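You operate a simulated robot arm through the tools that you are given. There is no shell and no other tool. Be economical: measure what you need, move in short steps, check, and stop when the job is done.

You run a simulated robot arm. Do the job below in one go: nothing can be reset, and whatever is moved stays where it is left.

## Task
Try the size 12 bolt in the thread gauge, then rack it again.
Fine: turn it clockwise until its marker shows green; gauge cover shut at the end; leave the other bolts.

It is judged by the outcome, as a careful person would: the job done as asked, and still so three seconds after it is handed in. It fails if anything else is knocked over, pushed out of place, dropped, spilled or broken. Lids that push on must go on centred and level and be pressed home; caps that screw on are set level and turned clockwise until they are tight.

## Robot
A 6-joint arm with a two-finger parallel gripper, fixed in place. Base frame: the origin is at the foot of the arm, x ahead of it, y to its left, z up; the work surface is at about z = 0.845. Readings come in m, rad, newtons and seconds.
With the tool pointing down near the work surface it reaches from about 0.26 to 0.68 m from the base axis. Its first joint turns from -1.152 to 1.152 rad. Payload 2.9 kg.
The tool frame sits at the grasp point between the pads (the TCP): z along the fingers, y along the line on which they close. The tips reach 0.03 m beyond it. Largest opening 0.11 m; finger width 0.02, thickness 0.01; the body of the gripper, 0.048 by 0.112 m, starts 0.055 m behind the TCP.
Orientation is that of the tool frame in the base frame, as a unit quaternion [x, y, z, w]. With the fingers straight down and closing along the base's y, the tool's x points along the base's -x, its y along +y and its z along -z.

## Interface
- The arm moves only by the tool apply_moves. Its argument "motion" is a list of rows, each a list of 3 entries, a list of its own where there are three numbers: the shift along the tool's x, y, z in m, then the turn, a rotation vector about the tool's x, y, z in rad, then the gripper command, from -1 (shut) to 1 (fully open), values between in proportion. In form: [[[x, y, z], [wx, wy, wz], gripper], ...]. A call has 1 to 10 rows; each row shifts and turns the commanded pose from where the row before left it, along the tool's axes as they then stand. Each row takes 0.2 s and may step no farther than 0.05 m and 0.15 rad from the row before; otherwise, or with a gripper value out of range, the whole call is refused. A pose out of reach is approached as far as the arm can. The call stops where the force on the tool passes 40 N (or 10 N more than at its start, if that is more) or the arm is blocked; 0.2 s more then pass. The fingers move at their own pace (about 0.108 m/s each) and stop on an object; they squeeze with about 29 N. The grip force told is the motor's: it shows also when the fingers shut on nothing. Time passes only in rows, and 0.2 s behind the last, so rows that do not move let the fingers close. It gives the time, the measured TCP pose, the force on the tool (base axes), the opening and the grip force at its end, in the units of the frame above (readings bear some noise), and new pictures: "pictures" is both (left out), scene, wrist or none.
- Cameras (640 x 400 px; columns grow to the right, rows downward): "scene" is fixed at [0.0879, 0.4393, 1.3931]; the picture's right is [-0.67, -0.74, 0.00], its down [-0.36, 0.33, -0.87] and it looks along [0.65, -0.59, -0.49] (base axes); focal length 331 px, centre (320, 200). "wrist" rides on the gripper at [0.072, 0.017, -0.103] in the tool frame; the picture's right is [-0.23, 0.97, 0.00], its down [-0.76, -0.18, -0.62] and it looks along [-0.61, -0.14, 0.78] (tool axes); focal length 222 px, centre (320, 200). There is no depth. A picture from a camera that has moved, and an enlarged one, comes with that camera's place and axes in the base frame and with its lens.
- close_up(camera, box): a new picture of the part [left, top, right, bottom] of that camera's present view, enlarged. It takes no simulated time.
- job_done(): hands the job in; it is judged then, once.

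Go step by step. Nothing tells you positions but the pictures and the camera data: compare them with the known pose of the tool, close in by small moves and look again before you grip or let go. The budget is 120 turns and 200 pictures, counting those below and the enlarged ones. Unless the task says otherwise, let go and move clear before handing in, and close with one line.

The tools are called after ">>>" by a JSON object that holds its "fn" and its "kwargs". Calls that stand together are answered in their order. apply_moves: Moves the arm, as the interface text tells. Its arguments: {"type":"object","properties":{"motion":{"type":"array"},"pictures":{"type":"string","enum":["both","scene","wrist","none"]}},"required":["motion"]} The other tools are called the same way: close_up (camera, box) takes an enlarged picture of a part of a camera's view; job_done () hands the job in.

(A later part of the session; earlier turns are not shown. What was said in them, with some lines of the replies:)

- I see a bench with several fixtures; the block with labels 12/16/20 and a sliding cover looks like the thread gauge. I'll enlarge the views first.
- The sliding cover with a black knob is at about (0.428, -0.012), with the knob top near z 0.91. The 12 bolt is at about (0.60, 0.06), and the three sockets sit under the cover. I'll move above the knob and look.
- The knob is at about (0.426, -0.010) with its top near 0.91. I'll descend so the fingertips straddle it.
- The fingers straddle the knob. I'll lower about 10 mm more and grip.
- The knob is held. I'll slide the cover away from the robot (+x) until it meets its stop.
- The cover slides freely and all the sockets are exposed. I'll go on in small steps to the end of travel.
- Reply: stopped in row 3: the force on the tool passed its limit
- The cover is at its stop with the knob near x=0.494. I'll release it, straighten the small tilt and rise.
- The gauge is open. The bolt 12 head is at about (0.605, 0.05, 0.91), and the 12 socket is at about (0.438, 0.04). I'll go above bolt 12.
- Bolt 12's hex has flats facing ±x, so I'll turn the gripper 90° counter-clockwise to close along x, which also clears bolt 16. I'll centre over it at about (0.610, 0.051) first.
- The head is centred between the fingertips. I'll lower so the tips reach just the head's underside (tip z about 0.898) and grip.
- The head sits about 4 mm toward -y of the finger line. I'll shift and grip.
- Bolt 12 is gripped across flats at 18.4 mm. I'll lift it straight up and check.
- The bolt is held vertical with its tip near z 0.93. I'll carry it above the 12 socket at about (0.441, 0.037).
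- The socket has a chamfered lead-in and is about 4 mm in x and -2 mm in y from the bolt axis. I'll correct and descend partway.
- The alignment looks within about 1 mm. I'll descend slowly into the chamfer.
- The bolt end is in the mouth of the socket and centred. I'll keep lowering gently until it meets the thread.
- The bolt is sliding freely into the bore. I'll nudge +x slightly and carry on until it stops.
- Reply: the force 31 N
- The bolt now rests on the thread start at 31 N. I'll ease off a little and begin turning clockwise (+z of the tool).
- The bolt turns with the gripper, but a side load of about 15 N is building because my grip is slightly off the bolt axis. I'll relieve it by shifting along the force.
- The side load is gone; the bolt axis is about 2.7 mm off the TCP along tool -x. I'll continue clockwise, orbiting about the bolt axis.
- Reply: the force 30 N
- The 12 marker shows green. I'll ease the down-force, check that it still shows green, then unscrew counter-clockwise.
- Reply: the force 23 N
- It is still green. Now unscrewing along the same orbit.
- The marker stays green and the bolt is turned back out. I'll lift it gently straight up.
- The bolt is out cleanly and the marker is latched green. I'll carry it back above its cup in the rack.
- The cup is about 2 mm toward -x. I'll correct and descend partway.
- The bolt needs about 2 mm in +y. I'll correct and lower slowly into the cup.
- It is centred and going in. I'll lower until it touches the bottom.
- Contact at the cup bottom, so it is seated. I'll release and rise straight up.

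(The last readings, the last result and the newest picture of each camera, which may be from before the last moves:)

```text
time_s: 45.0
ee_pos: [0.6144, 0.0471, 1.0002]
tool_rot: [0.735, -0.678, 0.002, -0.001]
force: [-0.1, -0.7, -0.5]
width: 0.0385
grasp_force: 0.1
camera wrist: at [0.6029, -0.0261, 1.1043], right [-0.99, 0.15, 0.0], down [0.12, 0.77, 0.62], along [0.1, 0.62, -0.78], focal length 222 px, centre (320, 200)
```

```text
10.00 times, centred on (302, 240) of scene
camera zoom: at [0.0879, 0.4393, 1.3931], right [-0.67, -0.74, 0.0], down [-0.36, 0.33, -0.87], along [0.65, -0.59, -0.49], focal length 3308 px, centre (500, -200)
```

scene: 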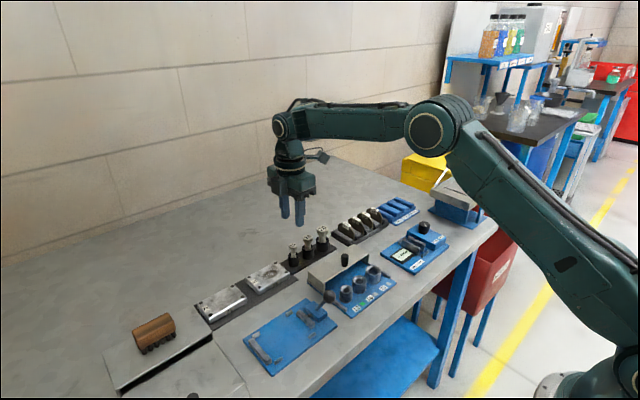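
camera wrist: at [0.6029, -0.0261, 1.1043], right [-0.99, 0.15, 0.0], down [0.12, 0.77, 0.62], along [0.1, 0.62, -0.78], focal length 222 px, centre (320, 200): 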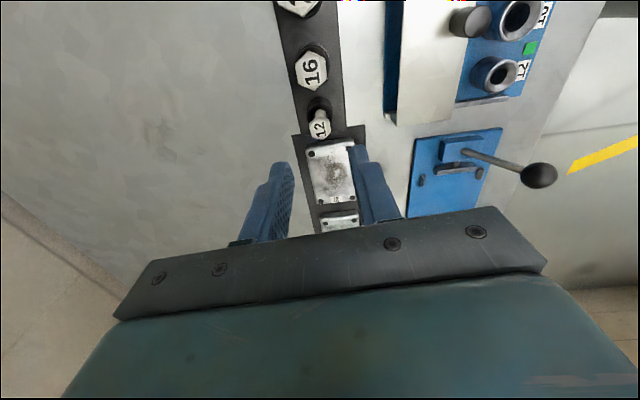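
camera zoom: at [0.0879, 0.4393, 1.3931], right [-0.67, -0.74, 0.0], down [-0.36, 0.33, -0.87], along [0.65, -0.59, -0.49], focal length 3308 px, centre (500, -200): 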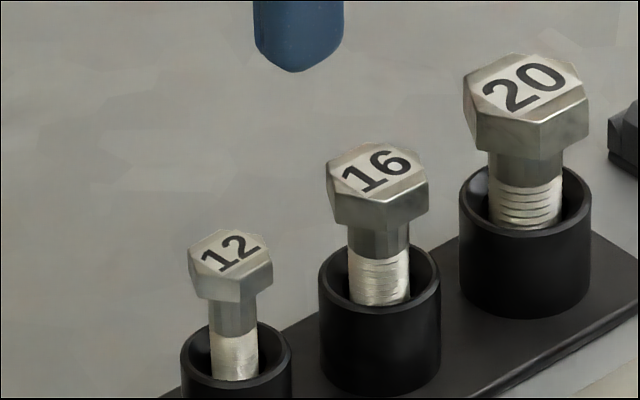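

Bolt 12 is back in its cup and stands like the others. Next is closing the cover: I'll move above the knob at about (0.494, -0.010).

>>> {"fn": "apply_moves", "kwargs": {"motion": [[[0.0159, 0.0415, 0], [0, 0, 0], -0.3], [[0.0159, 0.0415, 0], [0, 0, 0], -0.3], [[0.0159, 0.0415, 0], [0, 0, 0], -0.3], [[0, 0, 0.03], [0, 0, 0], -0.3], [[0, 0, 0], [0, 0, 0], -0.3]], "pictures": "none"}}

>>> {"fn": "close_up", "kwargs": {"camera": "scene", "box": [300, 220, 396, 280]}}

>>> {"fn": "close_up", "kwargs": {"camera": "wrist", "box": [240, 100, 400, 200]}}

```text
time_s: 46.2
ee_pos: [0.4945, -0.0094, 0.9713]
tool_rot: [0.734, -0.679, 0.002, -0.001]
force: [0.2, 0.6, -0.5]
width: 0.0386
grasp_force: 0.2
```

```text
6.67 times, centred on (348, 250) of scene
camera zoom: at [0.0879, 0.4393, 1.3931], right [-0.67, -0.74, 0.0], down [-0.36, 0.33, -0.87], along [0.65, -0.59, -0.49], focal length 2205 px, centre (133, -133)
```

zoom: 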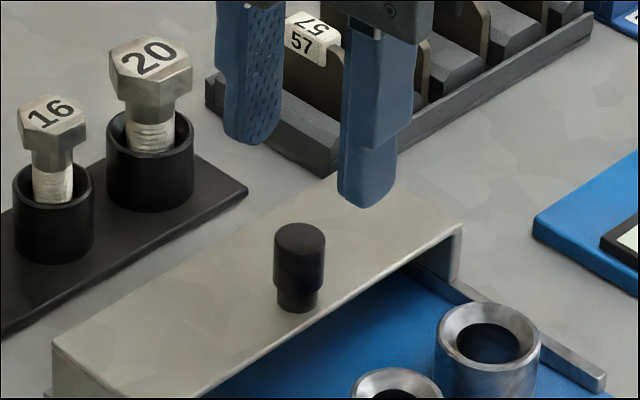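

```text
4.00 times, centred on (320, 150) of wrist
camera zoom: at [0.4829, -0.0832, 1.0751], right [-0.99, 0.15, 0.0], down [0.11, 0.77, 0.62], along [0.1, 0.62, -0.78], focal length 888 px, centre (320, 400)
```

zoom: 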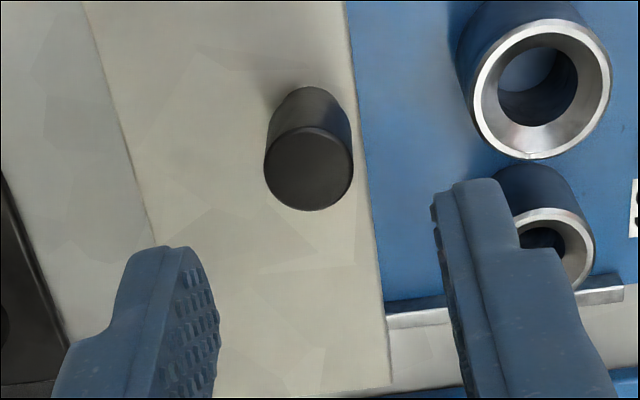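

>>> {"fn": "apply_moves", "kwargs": {"motion": [[[0, -0.002, 0.025], [0, 0, 0], -0.3], [[0, 0, 0.018], [0, 0, 0], -0.3], [[0, 0, 0.005], [0, 0, 0], -0.3], [[0, 0, 0], [0, 0, 0], -1], [[0, 0, 0], [0, 0, 0], -1], [[0, 0, 0], [0, 0, 0], -1]], "pictures": "none"}}

>>> {"fn": "close_up", "kwargs": {"camera": "scene", "box": [300, 220, 396, 280]}}

```text
time_s: 47.6
ee_pos: [0.4976, -0.0079, 0.9217]
tool_rot: [0.734, -0.679, 0.001, -0.001]
force: [-0.5, -1.7, -1.6]
width: 0.0174
grasp_force: 45.4
```

```text
6.67 times, centred on (348, 250) of scene
camera zoom: at [0.0879, 0.4393, 1.3932], right [-0.67, -0.74, 0.0], down [-0.36, 0.33, -0.87], along [0.65, -0.59, -0.49], focal length 2205 px, centre (133, -133)
```

zoom: 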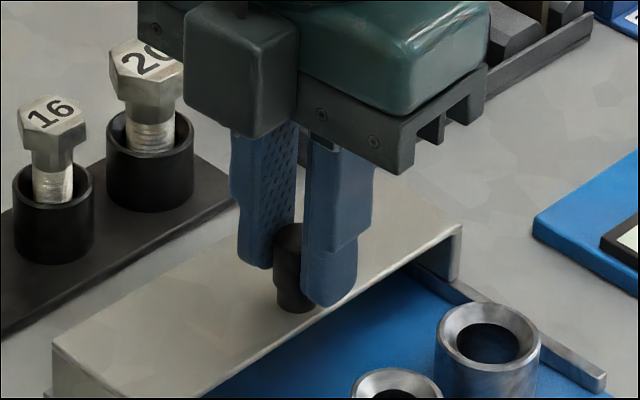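

The knob is gripped. I'll slide the cover back toward the robot.

>>> {"fn": "apply_moves", "kwargs": {"motion": [[[-0.00096, 0.01196, 0], [0, 0, 0], -1], [[-0.00096, 0.01196, 0], [0, 0, 0], -1], [[-0.00096, 0.01196, 0], [0, 0, 0], -1], [[-0.00096, 0.01196, 0], [0, 0, 0], -1], [[-0.00096, 0.01196, 0], [0, 0, 0], -1], [[0, 0, 0], [0, 0, 0], -1]], "pictures": "none"}}

>>> {"fn": "close_up", "kwargs": {"camera": "scene", "box": [290, 220, 430, 320]}}

```text
time_s: 49.0
ee_pos: [0.4356, -0.0091, 0.9227]
tool_rot: [0.735, -0.678, 0.0, 0.0]
force: [1.0, 8.1, -32.4]
width: 0.0175
grasp_force: 45.4
```

```text
4.00 times, centred on (360, 270) of scene
camera zoom: at [0.0883, 0.4395, 1.3931], right [-0.67, -0.74, 0.0], down [-0.36, 0.33, -0.87], along [0.65, -0.59, -0.49], focal length 1323 px, centre (160, -80)
```

zoom: 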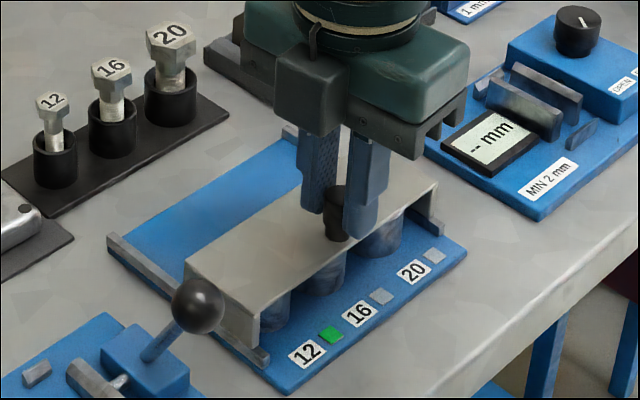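

It is nearly closed, but the tool is straining upward by 32 N. I'll lower 1.5 mm to relax that and then finish the slide.

>>> {"fn": "apply_moves", "kwargs": {"motion": [[[0, 0, 0.0015], [0, 0, 0], -1], [[0, 0, 0], [0, 0, 0], -1]], "pictures": "none"}}

```text
time_s: 49.6
ee_pos: [0.4371, -0.0092, 0.9216]
tool_rot: [0.735, -0.679, 0.0, -0.002]
force: [-1.1, 8.1, -19.2]
width: 0.0176
grasp_force: 45.1
```

>>> {"fn": "apply_moves", "kwargs": {"motion": [[[-0.0003, 0.004, 0.001], [0, 0, 0], -1], [[-0.0003, 0.004, 0.001], [0, 0, 0], -1], [[-0.0002, 0.003, 0], [0, 0, 0], -1], [[-0.0002, 0.002, 0], [0, 0, 0], -1], [[0, 0, 0], [0, 0, 0], -1]], "pictures": "none"}}

>>> {"fn": "close_up", "kwargs": {"camera": "scene", "box": [290, 220, 430, 320]}}

```text
time_s: 50.8
ee_pos: [0.4288, -0.0097, 0.9211]
tool_rot: [0.733, -0.68, 0.007, -0.007]
force: [26.4, 3.2, 16.0]
width: 0.0175
grasp_force: 44.5
```

```text
4.00 times, centred on (360, 270) of scene
camera zoom: at [0.0883, 0.4394, 1.3931], right [-0.67, -0.74, 0.0], down [-0.36, 0.33, -0.87], along [0.65, -0.59, -0.49], focal length 1323 px, centre (160, -80)
```

zoom: 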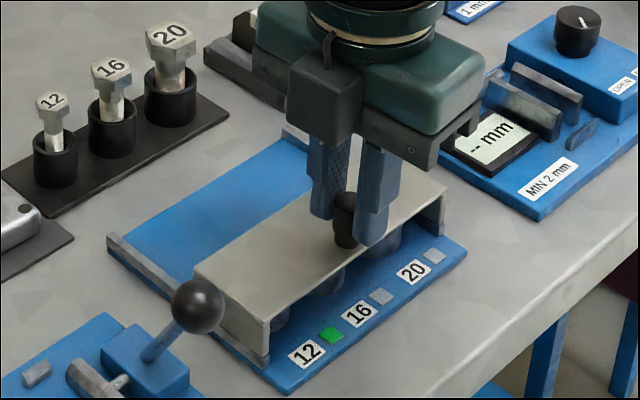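

The cover is against its stop, matching its original position. I'll relax, release and rise clear.

>>> {"fn": "apply_moves", "kwargs": {"motion": [[[0, -0.002, -0.001], [0, 0, 0], -1], [[0, 0, 0], [0, 0, 0], -0.3], [[0, 0, 0], [0, 0, 0], -0.3], [[0, 0, -0.03], [0, 0, 0], -0.3], [[0, 0, -0.04], [0, 0, 0], -0.3], [[0, 0, -0.04], [0, 0, 0], -0.3], [[0.03, 0, -0.03], [0, 0, 0], -0.3], [[0, 0, 0], [0, 0, 0], -0.3]]}}

>>> {"fn": "close_up", "kwargs": {"camera": "scene", "box": [260, 210, 420, 320]}}

```text
time_s: 52.6
ee_pos: [0.4247, -0.0412, 1.06]
tool_rot: [0.734, -0.679, 0.002, -0.001]
force: [0.6, -0.2, 0.7]
width: 0.0387
grasp_force: 0.0
camera wrist: at [0.4129, -0.1154, 1.1639], right [-0.99, 0.15, 0.0], down [0.12, 0.77, 0.62], along [0.1, 0.62, -0.78], focal length 222 px, centre (320, 200)
```

scene: 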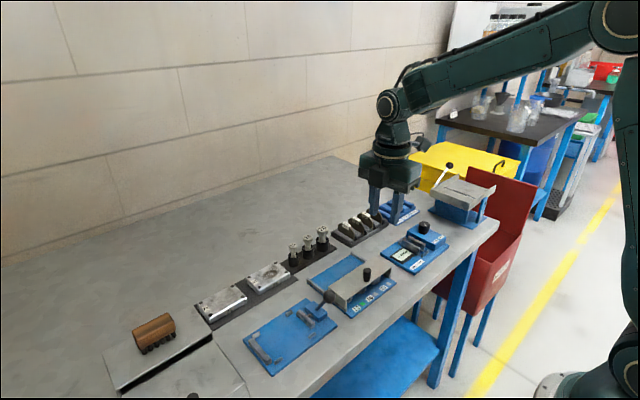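
wrist: 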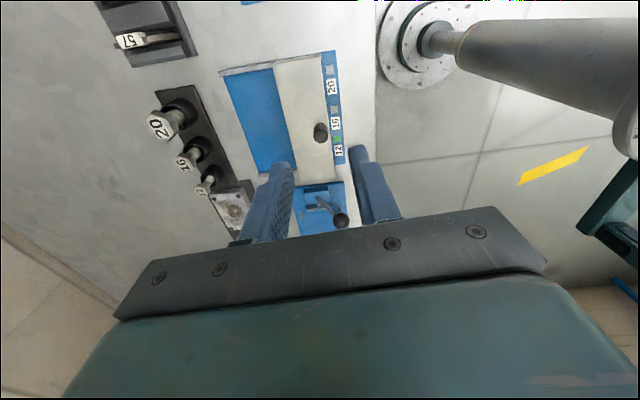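

```text
3.64 times, centred on (340, 265) of scene
camera zoom: at [0.0879, 0.4393, 1.3931], right [-0.67, -0.74, 0.0], down [-0.36, 0.33, -0.87], along [0.65, -0.59, -0.49], focal length 1203 px, centre (247, -36)
```

zoom: 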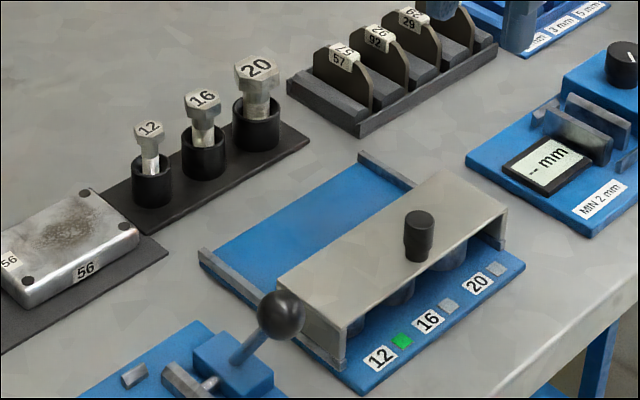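

The cover is shut, the 12 marker is green, the bolt is racked, the other bolts are untouched and the arm is clear. Handing in.

>>> {"fn": "job_done", "kwargs": {}}

```text
The job is handed in.
```

The size 12 bolt was turned clockwise in the gauge until its marker showed green, then unscrewed and put back in its rack cup; the gauge cover is shut and the other bolts were left alone.
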